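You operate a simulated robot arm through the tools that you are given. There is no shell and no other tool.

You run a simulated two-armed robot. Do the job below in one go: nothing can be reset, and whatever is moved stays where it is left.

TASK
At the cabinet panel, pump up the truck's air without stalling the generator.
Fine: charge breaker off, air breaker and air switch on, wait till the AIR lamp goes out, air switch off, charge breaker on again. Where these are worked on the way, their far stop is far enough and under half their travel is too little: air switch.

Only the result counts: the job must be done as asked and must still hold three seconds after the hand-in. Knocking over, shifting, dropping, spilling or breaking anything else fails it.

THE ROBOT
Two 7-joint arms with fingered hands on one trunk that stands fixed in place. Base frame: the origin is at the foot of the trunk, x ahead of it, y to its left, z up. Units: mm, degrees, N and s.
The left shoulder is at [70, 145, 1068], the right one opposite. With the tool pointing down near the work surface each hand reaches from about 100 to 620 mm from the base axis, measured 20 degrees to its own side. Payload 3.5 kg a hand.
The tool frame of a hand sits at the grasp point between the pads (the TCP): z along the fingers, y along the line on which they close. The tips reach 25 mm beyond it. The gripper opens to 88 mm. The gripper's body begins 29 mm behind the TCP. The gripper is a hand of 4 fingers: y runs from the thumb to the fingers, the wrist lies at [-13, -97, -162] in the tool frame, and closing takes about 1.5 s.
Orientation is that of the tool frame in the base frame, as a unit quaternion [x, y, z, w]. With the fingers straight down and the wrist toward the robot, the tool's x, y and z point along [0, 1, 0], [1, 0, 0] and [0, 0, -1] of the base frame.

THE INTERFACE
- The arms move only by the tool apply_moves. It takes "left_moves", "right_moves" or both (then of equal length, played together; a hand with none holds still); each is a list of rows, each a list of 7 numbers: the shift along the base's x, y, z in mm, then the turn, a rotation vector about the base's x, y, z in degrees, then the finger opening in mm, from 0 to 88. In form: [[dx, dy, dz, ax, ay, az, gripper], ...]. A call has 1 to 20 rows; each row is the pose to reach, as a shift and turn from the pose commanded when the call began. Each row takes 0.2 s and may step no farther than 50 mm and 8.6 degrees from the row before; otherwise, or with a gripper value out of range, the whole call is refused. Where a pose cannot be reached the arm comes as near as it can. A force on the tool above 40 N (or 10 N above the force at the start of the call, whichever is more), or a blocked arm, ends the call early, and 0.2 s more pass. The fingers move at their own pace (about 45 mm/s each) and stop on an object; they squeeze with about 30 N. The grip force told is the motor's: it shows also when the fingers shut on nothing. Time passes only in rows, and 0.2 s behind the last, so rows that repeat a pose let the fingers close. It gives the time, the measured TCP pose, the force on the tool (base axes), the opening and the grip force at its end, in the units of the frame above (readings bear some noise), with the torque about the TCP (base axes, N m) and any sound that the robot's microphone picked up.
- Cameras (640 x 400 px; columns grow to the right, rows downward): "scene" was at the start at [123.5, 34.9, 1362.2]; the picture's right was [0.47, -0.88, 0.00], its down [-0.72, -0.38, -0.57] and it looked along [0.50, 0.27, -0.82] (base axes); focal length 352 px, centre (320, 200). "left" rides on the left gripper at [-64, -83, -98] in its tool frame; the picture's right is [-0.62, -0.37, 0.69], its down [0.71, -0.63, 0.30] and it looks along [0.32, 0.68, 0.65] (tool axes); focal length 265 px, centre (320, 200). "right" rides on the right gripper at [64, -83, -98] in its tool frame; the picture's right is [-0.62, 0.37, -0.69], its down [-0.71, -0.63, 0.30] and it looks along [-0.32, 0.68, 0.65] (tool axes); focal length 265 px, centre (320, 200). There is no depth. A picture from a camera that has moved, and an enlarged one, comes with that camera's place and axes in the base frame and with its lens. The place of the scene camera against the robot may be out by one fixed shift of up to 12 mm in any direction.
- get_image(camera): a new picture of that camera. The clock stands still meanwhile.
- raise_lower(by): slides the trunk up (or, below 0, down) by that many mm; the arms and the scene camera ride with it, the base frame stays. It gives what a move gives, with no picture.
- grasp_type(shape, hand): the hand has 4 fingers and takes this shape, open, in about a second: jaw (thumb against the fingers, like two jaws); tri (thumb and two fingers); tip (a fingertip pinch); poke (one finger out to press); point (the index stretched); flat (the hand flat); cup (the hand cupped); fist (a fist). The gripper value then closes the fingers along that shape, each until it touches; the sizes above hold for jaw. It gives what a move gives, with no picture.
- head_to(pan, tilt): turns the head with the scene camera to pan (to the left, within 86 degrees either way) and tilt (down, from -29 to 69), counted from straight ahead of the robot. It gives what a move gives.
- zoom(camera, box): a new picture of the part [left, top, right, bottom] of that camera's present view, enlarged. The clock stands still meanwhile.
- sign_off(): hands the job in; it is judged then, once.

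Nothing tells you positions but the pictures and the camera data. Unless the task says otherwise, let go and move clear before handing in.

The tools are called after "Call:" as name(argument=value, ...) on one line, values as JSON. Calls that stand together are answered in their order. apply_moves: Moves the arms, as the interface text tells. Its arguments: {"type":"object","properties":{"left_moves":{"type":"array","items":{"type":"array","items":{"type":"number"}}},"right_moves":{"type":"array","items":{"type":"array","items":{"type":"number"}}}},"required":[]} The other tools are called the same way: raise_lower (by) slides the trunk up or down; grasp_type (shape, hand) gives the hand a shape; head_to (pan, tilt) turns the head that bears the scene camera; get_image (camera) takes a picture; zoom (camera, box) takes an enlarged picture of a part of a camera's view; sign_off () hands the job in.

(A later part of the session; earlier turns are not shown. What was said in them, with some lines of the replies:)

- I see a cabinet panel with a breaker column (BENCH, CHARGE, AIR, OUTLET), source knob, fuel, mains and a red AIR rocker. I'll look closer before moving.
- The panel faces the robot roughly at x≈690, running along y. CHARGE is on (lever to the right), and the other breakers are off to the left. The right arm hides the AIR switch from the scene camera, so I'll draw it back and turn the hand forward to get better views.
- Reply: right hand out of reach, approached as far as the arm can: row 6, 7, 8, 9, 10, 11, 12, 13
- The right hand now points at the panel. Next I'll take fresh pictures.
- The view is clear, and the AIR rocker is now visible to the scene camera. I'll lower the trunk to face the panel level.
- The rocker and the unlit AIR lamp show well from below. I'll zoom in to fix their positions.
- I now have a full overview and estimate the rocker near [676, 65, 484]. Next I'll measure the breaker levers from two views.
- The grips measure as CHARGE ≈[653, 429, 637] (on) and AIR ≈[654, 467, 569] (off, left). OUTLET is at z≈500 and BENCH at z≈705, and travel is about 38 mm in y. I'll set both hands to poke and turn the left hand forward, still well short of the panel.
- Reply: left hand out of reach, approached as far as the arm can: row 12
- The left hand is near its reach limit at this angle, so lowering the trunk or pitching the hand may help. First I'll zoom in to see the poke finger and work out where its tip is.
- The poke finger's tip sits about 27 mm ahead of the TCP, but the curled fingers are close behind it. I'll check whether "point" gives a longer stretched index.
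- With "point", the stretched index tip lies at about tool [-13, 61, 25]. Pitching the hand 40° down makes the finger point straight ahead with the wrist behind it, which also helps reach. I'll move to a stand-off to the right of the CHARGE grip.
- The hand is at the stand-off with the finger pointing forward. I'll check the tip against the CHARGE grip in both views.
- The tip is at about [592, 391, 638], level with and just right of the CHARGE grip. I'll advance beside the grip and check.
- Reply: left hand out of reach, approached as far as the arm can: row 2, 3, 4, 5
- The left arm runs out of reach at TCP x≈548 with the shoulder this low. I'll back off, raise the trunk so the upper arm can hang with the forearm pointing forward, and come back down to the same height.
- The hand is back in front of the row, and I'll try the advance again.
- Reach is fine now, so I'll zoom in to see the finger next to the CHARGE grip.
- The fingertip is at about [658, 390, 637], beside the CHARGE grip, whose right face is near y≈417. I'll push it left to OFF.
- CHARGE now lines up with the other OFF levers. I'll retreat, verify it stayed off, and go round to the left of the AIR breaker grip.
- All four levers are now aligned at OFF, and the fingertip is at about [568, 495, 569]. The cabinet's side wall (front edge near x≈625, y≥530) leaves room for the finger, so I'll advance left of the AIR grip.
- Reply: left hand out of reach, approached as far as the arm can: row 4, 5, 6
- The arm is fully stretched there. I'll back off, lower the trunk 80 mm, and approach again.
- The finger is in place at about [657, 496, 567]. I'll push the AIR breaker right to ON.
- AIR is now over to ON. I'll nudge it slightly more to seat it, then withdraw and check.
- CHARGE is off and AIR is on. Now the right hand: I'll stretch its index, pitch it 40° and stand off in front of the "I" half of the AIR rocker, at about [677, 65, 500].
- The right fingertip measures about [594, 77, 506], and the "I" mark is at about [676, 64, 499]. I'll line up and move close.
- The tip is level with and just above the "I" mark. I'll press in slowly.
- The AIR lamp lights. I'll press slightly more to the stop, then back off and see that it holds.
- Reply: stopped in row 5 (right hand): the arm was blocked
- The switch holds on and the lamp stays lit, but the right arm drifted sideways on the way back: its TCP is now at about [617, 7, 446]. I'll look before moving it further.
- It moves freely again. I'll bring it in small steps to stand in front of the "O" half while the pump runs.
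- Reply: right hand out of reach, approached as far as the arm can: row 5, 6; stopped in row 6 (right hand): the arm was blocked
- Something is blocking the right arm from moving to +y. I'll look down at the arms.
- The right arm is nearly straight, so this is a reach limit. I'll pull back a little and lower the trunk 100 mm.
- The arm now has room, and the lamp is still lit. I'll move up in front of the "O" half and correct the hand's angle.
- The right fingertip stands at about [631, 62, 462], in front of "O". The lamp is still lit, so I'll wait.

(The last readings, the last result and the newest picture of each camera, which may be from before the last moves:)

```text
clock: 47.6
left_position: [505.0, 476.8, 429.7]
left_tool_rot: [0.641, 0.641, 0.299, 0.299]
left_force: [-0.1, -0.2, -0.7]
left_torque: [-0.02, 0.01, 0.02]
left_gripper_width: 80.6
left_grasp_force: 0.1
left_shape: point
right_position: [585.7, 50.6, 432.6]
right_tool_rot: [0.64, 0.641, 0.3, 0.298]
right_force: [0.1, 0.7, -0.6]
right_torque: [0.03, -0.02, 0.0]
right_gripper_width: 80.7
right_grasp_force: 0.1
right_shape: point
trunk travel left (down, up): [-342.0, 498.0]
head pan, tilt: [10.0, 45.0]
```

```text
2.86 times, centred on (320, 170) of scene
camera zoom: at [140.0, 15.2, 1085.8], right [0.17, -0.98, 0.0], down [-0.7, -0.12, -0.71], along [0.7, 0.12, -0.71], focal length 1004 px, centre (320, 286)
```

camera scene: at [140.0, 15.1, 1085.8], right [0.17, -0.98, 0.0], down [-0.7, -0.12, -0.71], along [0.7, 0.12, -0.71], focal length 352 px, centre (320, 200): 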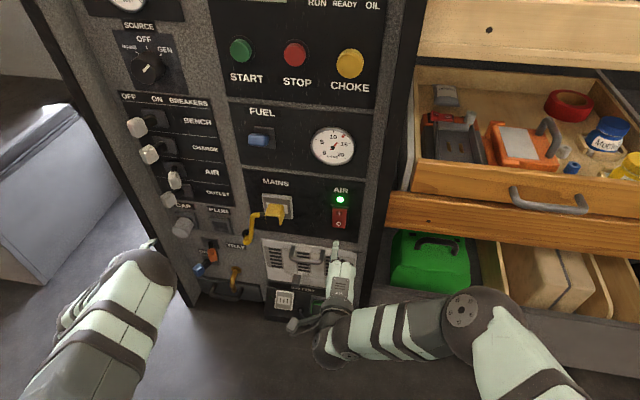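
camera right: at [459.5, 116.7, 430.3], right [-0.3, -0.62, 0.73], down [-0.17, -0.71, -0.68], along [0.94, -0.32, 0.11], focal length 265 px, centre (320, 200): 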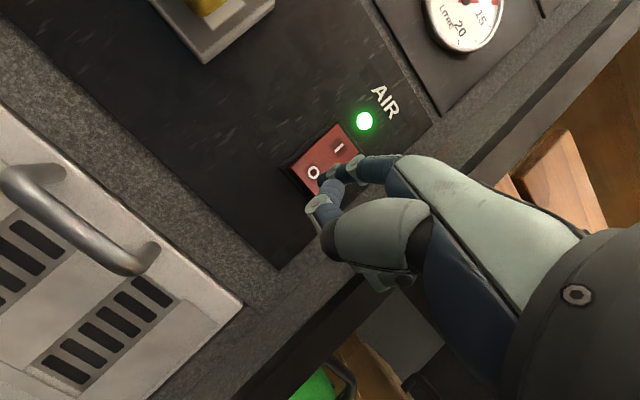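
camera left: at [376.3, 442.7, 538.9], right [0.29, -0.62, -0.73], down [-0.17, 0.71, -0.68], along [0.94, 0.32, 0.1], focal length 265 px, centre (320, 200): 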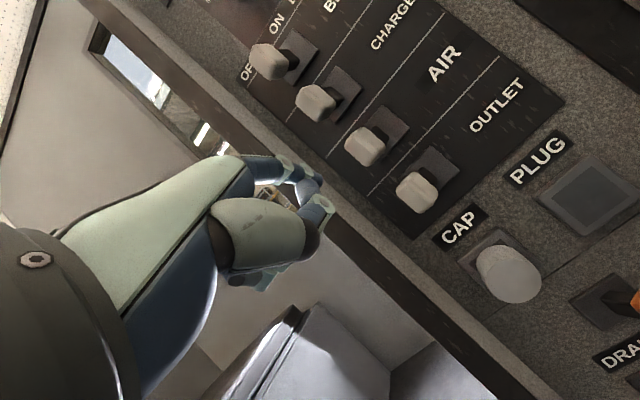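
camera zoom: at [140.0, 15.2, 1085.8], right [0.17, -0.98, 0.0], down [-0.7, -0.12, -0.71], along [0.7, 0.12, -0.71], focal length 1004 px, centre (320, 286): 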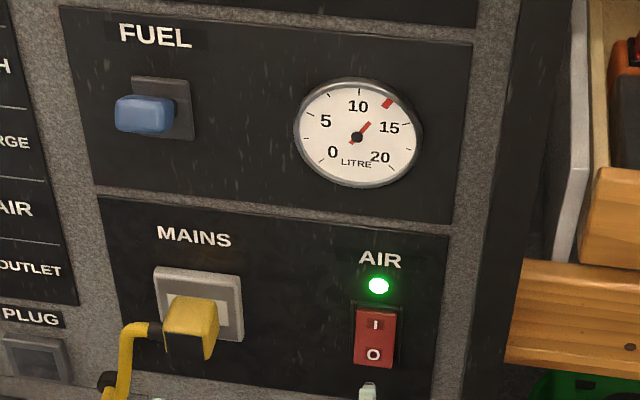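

The lamp is still lit, so I'll keep waiting.

Call:
apply_moves(right_moves=[[0, 0, 0, 0, 0, 0, 0], [0, 0, 0, 0, 0, 0, 0], [0, 0, 0, 0, 0, 0, 0], [0, 0, 0, 0, 0, 0, 0], [0, 0, 0, 0, 0, 0, 0], [0, 0, 0, 0, 0, 0, 0], [0, 0, 0, 0, 0, 0, 0], [0, 0, 0, 0, 0, 0, 0], [0, 0, 0, 0, 0, 0, 0], [0, 0, 0, 0, 0, 0, 0], [0, 0, 0, 0, 0, 0, 0], [0, 0, 0, 0, 0, 0, 0], [0, 0, 0, 0, 0, 0, 0], [0, 0, 0, 0, 0, 0, 0], [0, 0, 0, 0, 0, 0, 0], [0, 0, 0, 0, 0, 0, 0], [0, 0, 0, 0, 0, 0, 0], [0, 0, 0, 0, 0, 0, 0], [0, 0, 0, 0, 0, 0, 0], [0, 0, 0, 0, 0, 0, 0]])

Call:
zoom(camera="scene", box=[220, 0, 420, 240])

```text
clock: 51.8
left_position: [505.0, 476.3, 429.1]
left_tool_rot: [0.64, 0.641, 0.299, 0.299]
left_force: [-0.8, 0.0, 0.2]
left_torque: [0.0, -0.02, -0.01]
left_gripper_width: 80.4
left_grasp_force: 0.0
left_shape: point
right_position: [586.9, 51.3, 431.1]
right_tool_rot: [0.64, 0.64, 0.3, 0.3]
right_force: [0.1, 1.0, 0.2]
right_torque: [0.02, -0.02, 0.02]
right_gripper_width: 80.6
right_grasp_force: 0.1
right_shape: point
trunk travel left (down, up): [-342.0, 498.0]
head pan, tilt: [10.0, 45.0]
```

```text
1.67 times, centred on (320, 120) of scene
camera zoom: at [140.0, 15.2, 1085.8], right [0.17, -0.98, 0.0], down [-0.7, -0.12, -0.71], along [0.7, 0.12, -0.71], focal length 586 px, centre (320, 333)
```

zoom: 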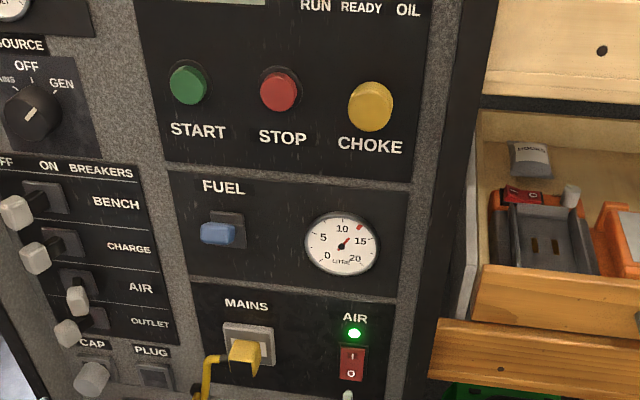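

Call:
head_to(pan=12, tilt=36)

Call:
apply_moves(right_moves=[[0, 0, 0, 0, 0, 0, 0], [0, 0, 0, 0, 0, 0, 0], [0, 0, 0, 0, 0, 0, 0], [0, 0, 0, 0, 0, 0, 0], [0, 0, 0, 0, 0, 0, 0], [0, 0, 0, 0, 0, 0, 0], [0, 0, 0, 0, 0, 0, 0], [0, 0, 0, 0, 0, 0, 0], [0, 0, 0, 0, 0, 0, 0], [0, 0, 0, 0, 0, 0, 0], [0, 0, 0, 0, 0, 0, 0], [0, 0, 0, 0, 0, 0, 0], [0, 0, 0, 0, 0, 0, 0], [0, 0, 0, 0, 0, 0, 0], [0, 0, 0, 0, 0, 0, 0], [0, 0, 0, 0, 0, 0, 0], [0, 0, 0, 0, 0, 0, 0], [0, 0, 0, 0, 0, 0, 0], [0, 0, 0, 0, 0, 0, 0], [0, 0, 0, 0, 0, 0, 0]])

Call:
get_image(camera="scene")

```text
clock: 52.5
left_position: [505.7, 476.3, 430.0]
left_tool_rot: [0.641, 0.641, 0.299, 0.299]
left_force: [0.1, -0.7, -0.1]
left_torque: [0.0, -0.01, 0.02]
left_gripper_width: 80.7
left_grasp_force: 0.0
left_shape: point
right_position: [586.3, 52.7, 431.3]
right_tool_rot: [0.64, 0.64, 0.301, 0.3]
right_force: [-0.3, -0.4, -0.5]
right_torque: [-0.02, 0.03, -0.03]
right_gripper_width: 80.5
right_grasp_force: 0.1
right_shape: point
trunk travel left (down, up): [-342.0, 498.0]
head pan, tilt: [12.0, 36.0]
```

```text
clock: 56.7
left_position: [505.5, 477.0, 429.3]
left_tool_rot: [0.641, 0.64, 0.298, 0.3]
left_force: [-0.4, -0.4, -0.5]
left_torque: [-0.01, 0.0, -0.01]
left_gripper_width: 80.5
left_grasp_force: 0.0
left_shape: point
right_position: [587.4, 52.1, 432.1]
right_tool_rot: [0.64, 0.641, 0.3, 0.3]
right_force: [-0.1, 1.0, 0.3]
right_torque: [0.0, -0.02, -0.01]
right_gripper_width: 80.4
right_grasp_force: 0.0
right_shape: point
trunk travel left (down, up): [-342.0, 498.0]
head pan, tilt: [12.0, 36.0]
```

```text
taken
camera scene: at [145.5, 19.3, 1099.1], right [0.21, -0.98, 0.0], down [-0.58, -0.12, -0.81], along [0.79, 0.17, -0.59], focal length 352 px, centre (320, 200)
```

scene: 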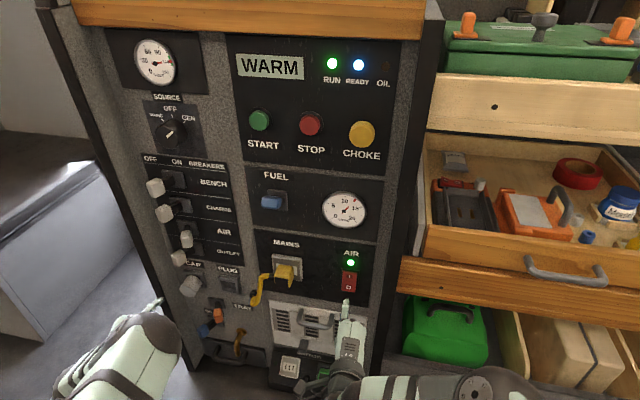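

The generator runs fine and the AIR lamp is still lit, so I'll keep waiting.

Call:
apply_moves(right_moves=[[0, 0, 0, 0, 0, 0, 0], [0, 0, 0, 0, 0, 0, 0], [0, 0, 0, 0, 0, 0, 0], [0, 0, 0, 0, 0, 0, 0], [0, 0, 0, 0, 0, 0, 0], [0, 0, 0, 0, 0, 0, 0], [0, 0, 0, 0, 0, 0, 0], [0, 0, 0, 0, 0, 0, 0], [0, 0, 0, 0, 0, 0, 0], [0, 0, 0, 0, 0, 0, 0], [0, 0, 0, 0, 0, 0, 0], [0, 0, 0, 0, 0, 0, 0], [0, 0, 0, 0, 0, 0, 0], [0, 0, 0, 0, 0, 0, 0], [0, 0, 0, 0, 0, 0, 0], [0, 0, 0, 0, 0, 0, 0], [0, 0, 0, 0, 0, 0, 0], [0, 0, 0, 0, 0, 0, 0], [0, 0, 0, 0, 0, 0, 0], [0, 0, 0, 0, 0, 0, 0]])

Call:
get_image(camera="scene")

```text
clock: 60.9
left_position: [505.4, 476.4, 429.1]
left_tool_rot: [0.641, 0.64, 0.299, 0.299]
left_force: [0.1, -0.8, -0.2]
left_torque: [0.02, 0.01, -0.03]
left_gripper_width: 80.6
left_grasp_force: 0.0
left_shape: point
right_position: [587.7, 51.7, 432.1]
right_tool_rot: [0.64, 0.641, 0.3, 0.3]
right_force: [-0.3, 0.7, -0.9]
right_torque: [-0.01, 0.03, 0.01]
right_gripper_width: 80.5
right_grasp_force: 0.1
right_shape: point
trunk travel left (down, up): [-342.0, 498.0]
head pan, tilt: [12.0, 36.0]
```

```text
taken
camera scene: at [145.5, 19.3, 1099.1], right [0.21, -0.98, 0.0], down [-0.58, -0.12, -0.81], along [0.79, 0.17, -0.59], focal length 352 px, centre (320, 200)
```

scene: 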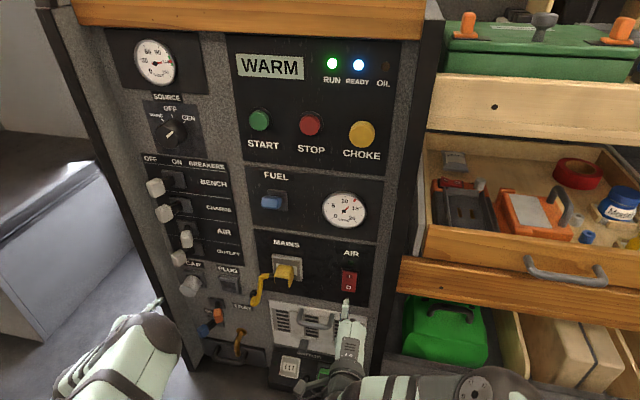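

The AIR lamp has gone out and the generator is still running. I'll press the "O" half now.

Call:
apply_moves(right_moves=[[10, 0, 0, 0, 0, 0, 0], [18, 0, 0, 0, 0, 0, 0], [23, 0, 0, 0, 0, 0, 0], [27, 0, 0, 0, 0, 0, 0], [30, 0, 0, 0, 0, 0, 0], [33, 0, 0, 0, 0, 0, 0]])

Call:
zoom(camera="scene", box=[300, 230, 400, 320])

Call:
zoom(camera="right", box=[240, 100, 380, 240])

```text
clock: 62.3
left_position: [504.6, 476.4, 429.5]
left_tool_rot: [0.641, 0.641, 0.299, 0.299]
left_force: [0.1, 0.1, -0.1]
left_torque: [-0.02, 0.01, -0.03]
left_gripper_width: 80.8
left_grasp_force: 0.0
left_shape: point
right_position: [619.9, 51.6, 432.6]
right_tool_rot: [0.639, 0.642, 0.3, 0.299]
right_force: [-6.7, 0.0, 1.9]
right_torque: [0.04, -0.26, 0.03]
right_gripper_width: 80.8
right_grasp_force: 0.0
right_shape: point
trunk travel left (down, up): [-342.0, 498.0]
head pan, tilt: [12.0, 36.0]
```

```text
4.44 times, centred on (350, 275) of scene
camera zoom: at [144.7, 19.2, 1099.2], right [0.21, -0.98, 0.0], down [-0.57, -0.12, -0.81], along [0.79, 0.17, -0.59], focal length 1562 px, centre (187, -133)
```

zoom: 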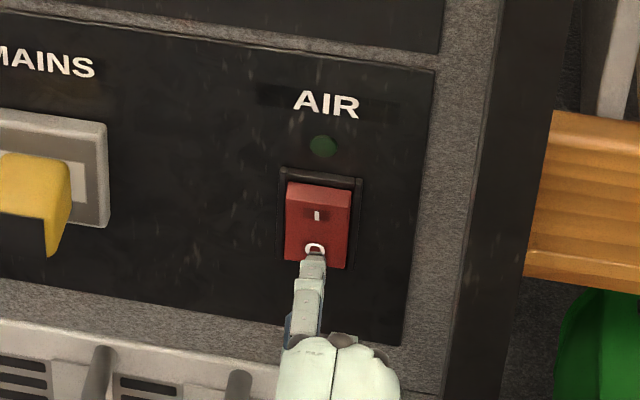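

```text
2.86 times, centred on (310, 170) of right
camera zoom: at [491.4, 116.9, 431.5], right [-0.29, -0.62, 0.73], down [-0.17, -0.71, -0.68], along [0.94, -0.32, 0.11], focal length 758 px, centre (349, 286)
```

zoom: 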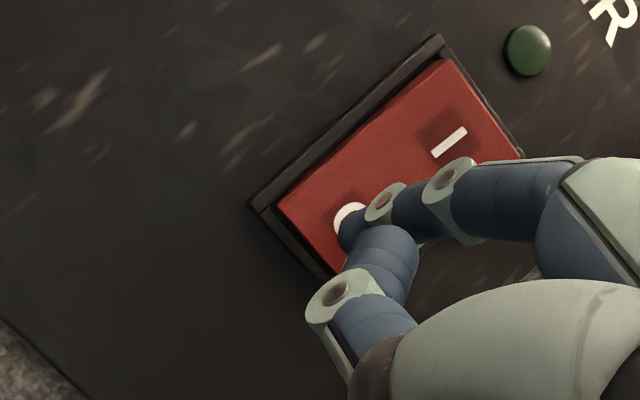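

The rocker has flipped: the "I" half stands out again. I'll press a bit more to the stop, then back off.

Call:
apply_moves(right_moves=[[3, 0, 0, 0, 0, 0, 0], [5, 0, 0, 0, 0, 0, 0], [5, 0, 0, 0, 0, 0, 0]])

Call:
apply_moves(right_moves=[[-10, 0, 0, 0, 0, 0, 0], [-25, 0, 0, 0, 0, 0, 0], [-45, 0, 0, 0, 0, 0, 0], [-70, 0, 0, 0, 0, 0, 0]])

Call:
get_image(camera="scene")

Call:
zoom(camera="scene", box=[300, 230, 400, 320])

Call:
zoom(camera="right", box=[200, 80, 400, 240])

```text
clock: 63.1
left_position: [502.9, 475.9, 430.8]
left_tool_rot: [0.641, 0.641, 0.299, 0.299]
left_force: [0.1, 0.0, 0.0]
left_torque: [-0.01, -0.02, 0.0]
left_gripper_width: 80.7
left_grasp_force: 0.0
left_shape: point
right_position: [624.1, 52.0, 432.8]
right_tool_rot: [0.64, 0.64, 0.301, 0.3]
right_force: [-19.8, 0.2, 2.8]
right_torque: [0.03, -0.62, 0.19]
right_gripper_width: 80.5
right_grasp_force: 0.1
right_shape: point
trunk travel left (down, up): [-342.0, 498.0]
head pan, tilt: [12.0, 36.0]
```

```text
clock: 64.1
left_position: [505.2, 476.5, 429.1]
left_tool_rot: [0.641, 0.641, 0.299, 0.299]
left_force: [0.1, -0.2, -0.4]
left_torque: [-0.03, 0.0, -0.04]
left_gripper_width: 80.6
left_grasp_force: 0.0
left_shape: point
right_position: [554.7, 51.3, 432.4]
right_tool_rot: [0.639, 0.641, 0.301, 0.3]
right_force: [-0.6, -0.6, 0.0]
right_torque: [-0.02, 0.0, 0.01]
right_gripper_width: 80.6
right_grasp_force: 0.0
right_shape: point
trunk travel left (down, up): [-342.0, 498.0]
head pan, tilt: [12.0, 36.0]
```

```text
taken
camera scene: at [145.5, 19.2, 1099.1], right [0.21, -0.98, 0.0], down [-0.58, -0.12, -0.81], along [0.79, 0.17, -0.59], focal length 352 px, centre (320, 200)
```

scene: 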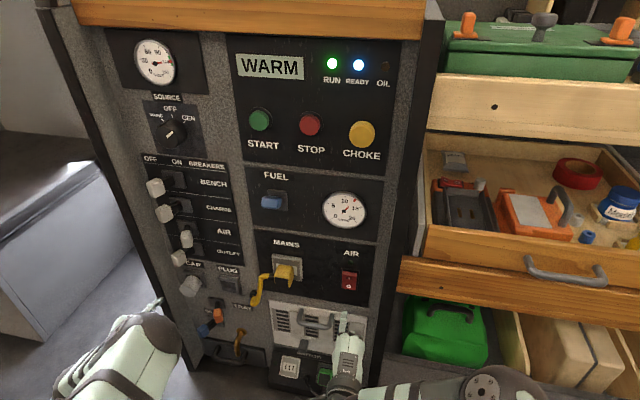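

```text
4.44 times, centred on (350, 275) of scene
camera zoom: at [145.5, 19.2, 1099.1], right [0.21, -0.98, 0.0], down [-0.58, -0.12, -0.81], along [0.79, 0.17, -0.59], focal length 1562 px, centre (187, -133)
```

zoom: 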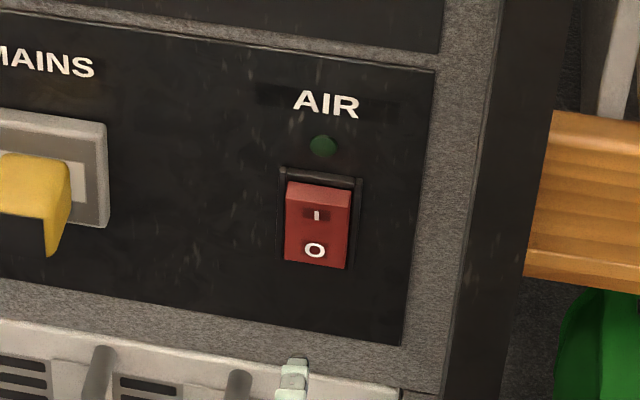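

```text
2.50 times, centred on (300, 160) of right
camera zoom: at [427.6, 116.1, 430.7], right [-0.3, -0.62, 0.73], down [-0.17, -0.71, -0.68], along [0.94, -0.32, 0.11], focal length 664 px, centre (370, 300)
```

zoom: 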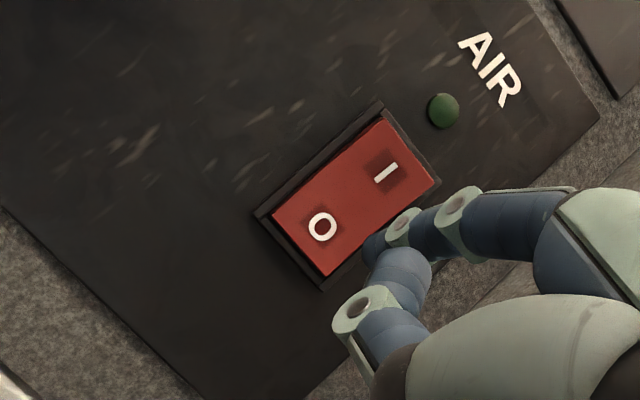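

The AIR switch is off as it was at the start. I'll pull the right hand back, raise the trunk, and bring the left finger up to the left of the CHARGE grip.

Call:
apply_moves(right_moves=[[-20, 0, 0, 0, 0, 0, 0], [-45, -5, 0, 0, 0, 0, 0]])

Call:
raise_lower(by=110)

Call:
apply_moves(left_moves=[[0, 10, 20, 0, 0, 0, 0], [0, 20, 40, 0, 0, 0, 0], [0, 31, 60, 0, 0, 0, 0], [0, 31, 68, 0, 0, 0, 0]])

Call:
get_image(camera="scene")

Call:
get_image(camera="left")

```text
clock: 64.7
left_position: [505.1, 475.8, 429.3]
left_tool_rot: [0.641, 0.64, 0.299, 0.299]
left_force: [-0.4, -0.6, -0.2]
left_torque: [0.02, -0.01, -0.02]
left_gripper_width: 80.5
left_grasp_force: 0.1
left_shape: point
right_position: [510.8, 47.7, 431.8]
right_tool_rot: [0.641, 0.64, 0.301, 0.299]
right_force: [0.6, -0.2, 0.7]
right_torque: [-0.01, -0.01, 0.01]
right_gripper_width: 80.8
right_grasp_force: 0.1
right_shape: point
trunk travel left (down, up): [-342.0, 498.0]
head pan, tilt: [12.0, 36.0]
```

```text
clock: 66.1
left_position: [504.7, 475.9, 538.6]
left_tool_rot: [0.641, 0.641, 0.299, 0.299]
left_force: [-0.3, -0.3, 0.4]
left_torque: [0.01, -0.01, 0.02]
left_gripper_width: 80.6
left_grasp_force: 0.0
left_shape: point
right_position: [510.6, 45.9, 541.6]
right_tool_rot: [0.64, 0.641, 0.3, 0.3]
right_force: [-0.2, -0.2, 0.0]
right_torque: [0.01, -0.04, 0.02]
right_gripper_width: 80.8
right_grasp_force: 0.1
right_shape: point
trunk travel left (down, up): [-452.0, 388.0]
head pan, tilt: [12.0, 36.0]
```

```text
clock: 67.1
left_position: [505.4, 507.4, 606.8]
left_tool_rot: [0.641, 0.641, 0.298, 0.299]
left_force: [-0.4, 0.3, 0.2]
left_torque: [0.02, -0.01, -0.04]
left_gripper_width: 80.7
left_grasp_force: 0.1
left_shape: point
right_position: [511.4, 47.0, 541.7]
right_tool_rot: [0.64, 0.641, 0.301, 0.299]
right_force: [0.7, 0.2, -0.1]
right_torque: [0.01, 0.0, -0.01]
right_gripper_width: 80.7
right_grasp_force: 0.0
right_shape: point
trunk travel left (down, up): [-452.0, 388.0]
head pan, tilt: [12.0, 36.0]
```

```text
taken
camera scene: at [145.6, 19.2, 1209.1], right [0.21, -0.98, 0.0], down [-0.58, -0.12, -0.81], along [0.79, 0.17, -0.59], focal length 352 px, centre (320, 200)
```

scene: 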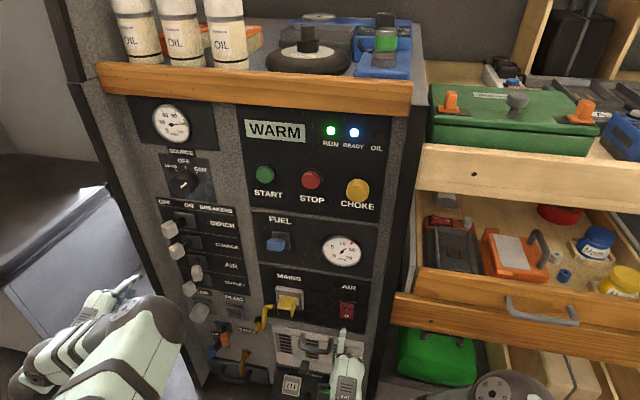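

```text
taken
camera left: at [375.9, 443.0, 608.0], right [0.29, -0.62, -0.73], down [-0.17, 0.71, -0.68], along [0.94, 0.32, 0.1], focal length 265 px, centre (320, 200)
```

left: 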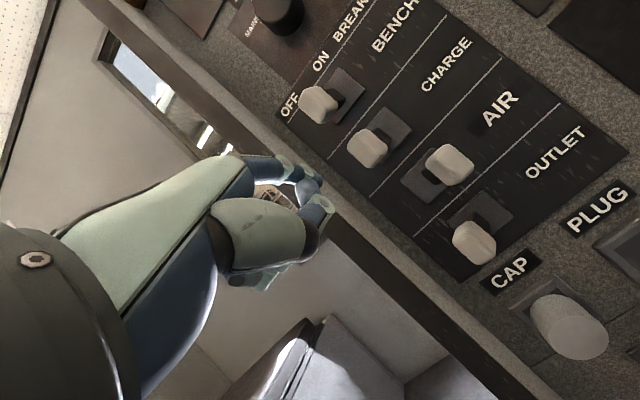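

This is the same geometry as before, one row up: the fingertip is at about [566, 494, 637]. I'll advance along the left side of the CHARGE grip.

Call:
apply_moves(left_moves=[[20, 1, 0, 0, 0, 0, 0], [40, 2, 0, 0, 0, 0, 0], [60, 2, 0, 0, 0, 0, 0], [75, 2, 0, 0, 0, 0, 0], [83, 2, 0, 0, 0, 0, 0], [89, 2, 0, 0, 0, 0, 0]])

Call:
zoom(camera="scene", box=[120, 190, 260, 320])

Call:
zoom(camera="left", box=[200, 80, 440, 250])

```text
clock: 68.5
left_position: [595.6, 509.0, 607.2]
left_tool_rot: [0.641, 0.641, 0.298, 0.299]
left_force: [-0.5, 0.5, 0.4]
left_torque: [-0.02, 0.0, 0.0]
left_gripper_width: 80.5
left_grasp_force: 0.1
left_shape: point
right_position: [511.6, 47.1, 541.3]
right_tool_rot: [0.64, 0.641, 0.3, 0.299]
right_force: [-0.4, -0.2, 0.0]
right_torque: [0.01, 0.0, -0.01]
right_gripper_width: 80.8
right_grasp_force: 0.2
right_shape: point
trunk travel left (down, up): [-452.0, 388.0]
head pan, tilt: [12.0, 36.0]
```

```text
3.08 times, centred on (190, 255) of scene
camera zoom: at [145.6, 19.3, 1209.1], right [0.21, -0.98, 0.0], down [-0.58, -0.12, -0.81], along [0.79, 0.17, -0.59], focal length 1081 px, centre (720, 31)
```

zoom: 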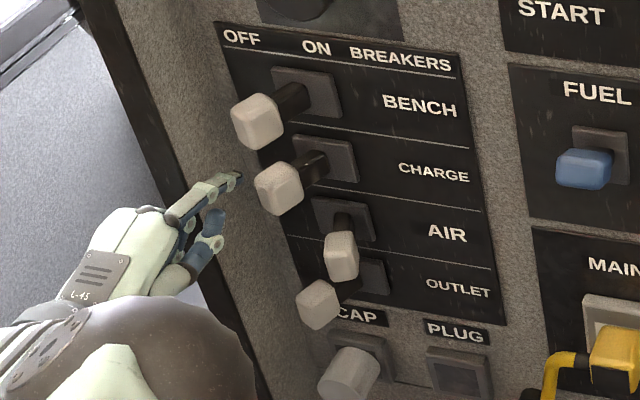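

```text
2.35 times, centred on (320, 165) of left
camera zoom: at [465.4, 444.4, 608.4], right [0.29, -0.62, -0.73], down [-0.17, 0.71, -0.68], along [0.94, 0.32, 0.1], focal length 624 px, centre (320, 282)
```

zoom: 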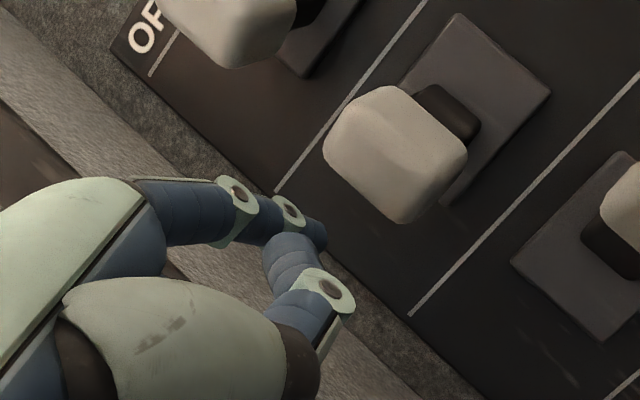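

The finger is in place beside CHARGE. I'll push it right to ON.

Call:
apply_moves(left_moves=[[0, -8, 0, 0, 0, 0, 0], [0, -16, 0, 0, 0, 0, 0], [0, -24, 0, 0, 0, 0, 0], [0, -32, 0, 0, 0, 0, 0], [0, -40, 0, 0, 0, 0, 0], [0, -47, 0, 0, 0, 0, 0], [0, -52, 0, 0, 0, 0, 0], [0, -55, 0, 0, 0, 0, 0]])

Call:
zoom(camera="scene", box=[120, 190, 260, 320])

Call:
zoom(camera="left", box=[200, 80, 440, 250])

```text
clock: 70.3
left_position: [594.0, 454.4, 608.9]
left_tool_rot: [0.641, 0.641, 0.299, 0.299]
left_force: [-0.5, 1.3, -0.2]
left_torque: [-0.05, -0.05, 0.1]
left_gripper_width: 80.5
left_grasp_force: 0.0
left_shape: point
right_position: [511.7, 47.1, 540.6]
right_tool_rot: [0.64, 0.641, 0.301, 0.298]
right_force: [-0.2, -1.1, 0.9]
right_torque: [-0.02, 0.04, 0.03]
right_gripper_width: 80.5
right_grasp_force: 0.1
right_shape: point
trunk travel left (down, up): [-452.0, 388.0]
head pan, tilt: [12.0, 36.0]
```

```text
3.08 times, centred on (190, 255) of scene
camera zoom: at [145.6, 19.6, 1209.1], right [0.21, -0.98, 0.0], down [-0.58, -0.12, -0.81], along [0.79, 0.17, -0.59], focal length 1081 px, centre (720, 31)
```

zoom: 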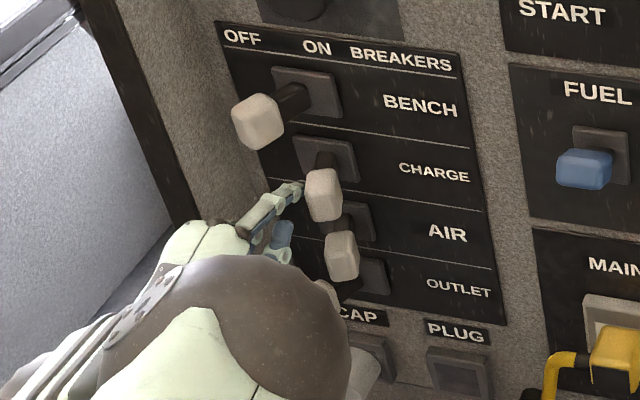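

```text
2.35 times, centred on (320, 165) of left
camera zoom: at [465.0, 390.2, 608.2], right [0.29, -0.62, -0.73], down [-0.17, 0.71, -0.68], along [0.94, 0.32, 0.1], focal length 624 px, centre (320, 282)
```

zoom: 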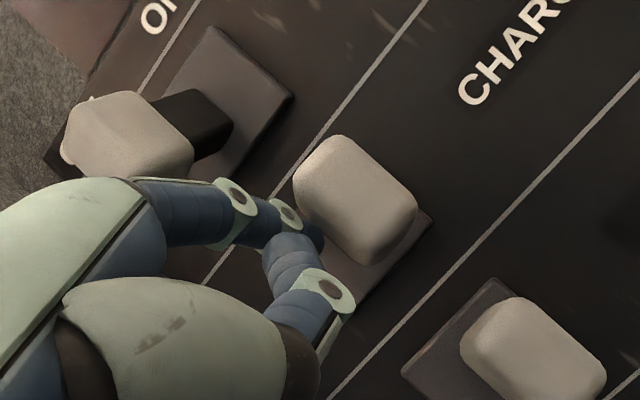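

CHARGE is at ON, in line with AIR. I'll ease off to the left and draw the hand back clear.

Call:
apply_moves(left_moves=[[0, 10, 0, 0, 0, 0, 0], [-30, 12, 0, 0, 0, 0, 0], [-65, 12, 0, 0, 0, 0, 0], [-100, 12, 0, 0, 0, 0, 0], [-120, 12, 0, 0, 0, 0, 0], [-120, 12, 0, 0, 0, 0, 0]])

Call:
get_image(camera="scene")

Call:
get_image(camera="left")

Call:
zoom(camera="scene", box=[120, 90, 400, 320])

```text
clock: 71.7
left_position: [473.7, 465.3, 606.6]
left_tool_rot: [0.64, 0.641, 0.299, 0.299]
left_force: [-0.4, 0.1, 0.0]
left_torque: [0.01, 0.02, -0.03]
left_gripper_width: 80.9
left_grasp_force: 0.0
left_shape: point
right_position: [511.2, 47.3, 540.8]
right_tool_rot: [0.641, 0.64, 0.3, 0.3]
right_force: [-0.7, 0.2, 0.1]
right_torque: [0.01, -0.01, 0.02]
right_gripper_width: 80.5
right_grasp_force: 0.1
right_shape: point
trunk travel left (down, up): [-452.0, 388.0]
head pan, tilt: [12.0, 36.0]
```

```text
taken
camera scene: at [145.6, 19.2, 1209.1], right [0.21, -0.98, 0.0], down [-0.58, -0.12, -0.81], along [0.79, 0.17, -0.59], focal length 352 px, centre (320, 200)
```

scene: 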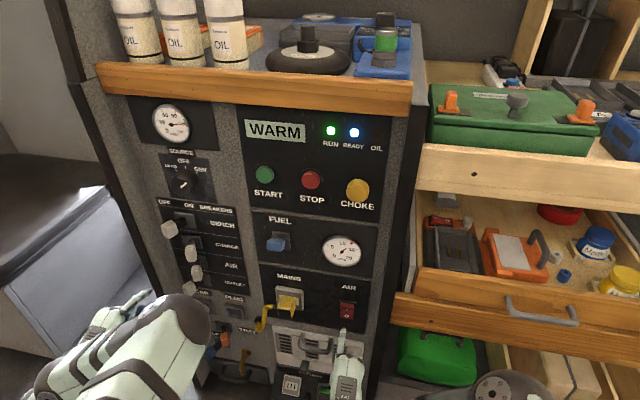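

```text
taken
camera left: at [344.8, 401.2, 607.8], right [0.29, -0.62, -0.73], down [-0.17, 0.71, -0.68], along [0.94, 0.32, 0.1], focal length 265 px, centre (320, 200)
```

left: 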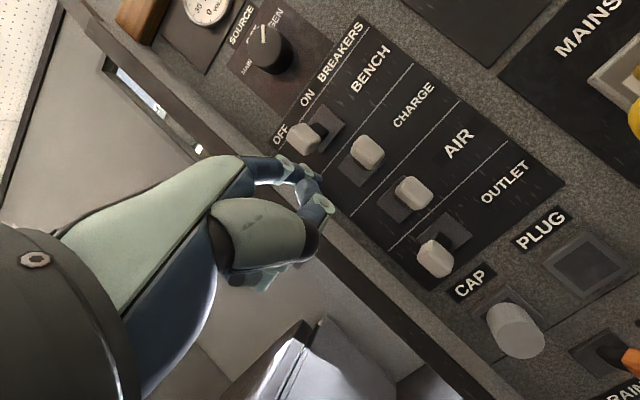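

```text
1.74 times, centred on (260, 205) of scene
camera zoom: at [145.6, 19.2, 1209.1], right [0.21, -0.98, 0.0], down [-0.58, -0.12, -0.81], along [0.79, 0.17, -0.59], focal length 611 px, centre (424, 191)
```

zoom: 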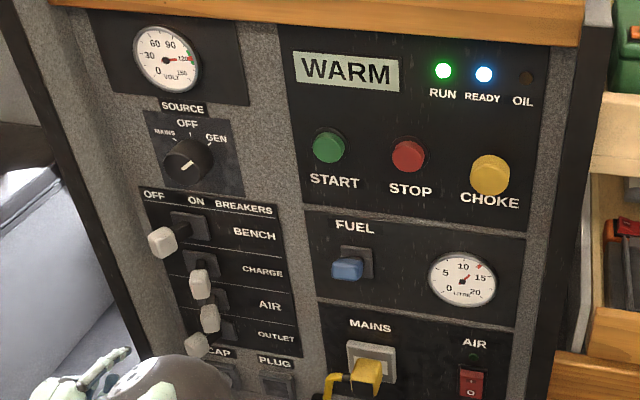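

CHARGE and AIR are on, the AIR switch is off with its lamp out, RUN is lit, and both hands are clear. I'll wait a moment to confirm the generator holds.

Call:
apply_moves(left_moves=[[0, 0, 0, 0, 0, 0, 0], [0, 0, 0, 0, 0, 0, 0], [0, 0, 0, 0, 0, 0, 0], [0, 0, 0, 0, 0, 0, 0], [0, 0, 0, 0, 0, 0, 0], [0, 0, 0, 0, 0, 0, 0], [0, 0, 0, 0, 0, 0, 0], [0, 0, 0, 0, 0, 0, 0], [0, 0, 0, 0, 0, 0, 0], [0, 0, 0, 0, 0, 0, 0]])

Call:
get_image(camera="scene")

```text
clock: 73.9
left_position: [474.3, 465.1, 606.7]
left_tool_rot: [0.641, 0.641, 0.299, 0.299]
left_force: [-0.2, -0.4, 0.2]
left_torque: [-0.03, -0.01, -0.02]
left_gripper_width: 80.4
left_grasp_force: 0.0
left_shape: point
right_position: [510.5, 47.3, 540.3]
right_tool_rot: [0.64, 0.641, 0.301, 0.3]
right_force: [0.3, 0.5, -0.6]
right_torque: [0.02, 0.0, -0.01]
right_gripper_width: 80.5
right_grasp_force: 0.1
right_shape: point
trunk travel left (down, up): [-452.0, 388.0]
head pan, tilt: [12.0, 36.0]
```

```text
taken
camera scene: at [145.6, 19.2, 1209.1], right [0.21, -0.98, 0.0], down [-0.58, -0.12, -0.81], along [0.79, 0.17, -0.59], focal length 352 px, centre (320, 200)
```

scene: 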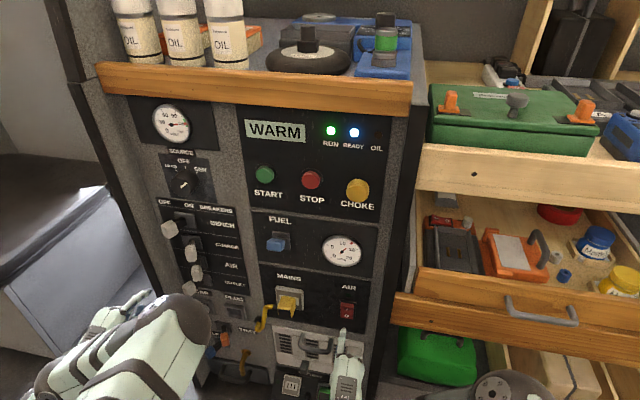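

The panel is steady: the generator is running, CHARGE is on, the AIR switch is off and its lamp is out. I'm handing the job in.

Call:
sign_off()

```text
The job is handed in.
```

The truck's air is pumped up and the generator kept running throughout; I've handed the job in, and no verdict came back.

- **Sequence:** I turned the charge breaker off, then the air breaker and air switch on. The AIR lamp lit and went out about 24 seconds later. I then turned the air switch off and the charge breaker back on.
- **Final state:** The charge and air breakers are on and the air switch is off with its lamp out. The RUN lamp is lit and the voltmeter shows about 120 V. The panel was unchanged about two seconds after my last move, just before I handed in.
- **Drift after the switch press:** After I pressed the air switch on, the right arm drifted about 45 mm sideways because it was at full stretch. I saw no sign that it touched or moved anything else.
- **Hands:** Both are drawn back clear of the panel.
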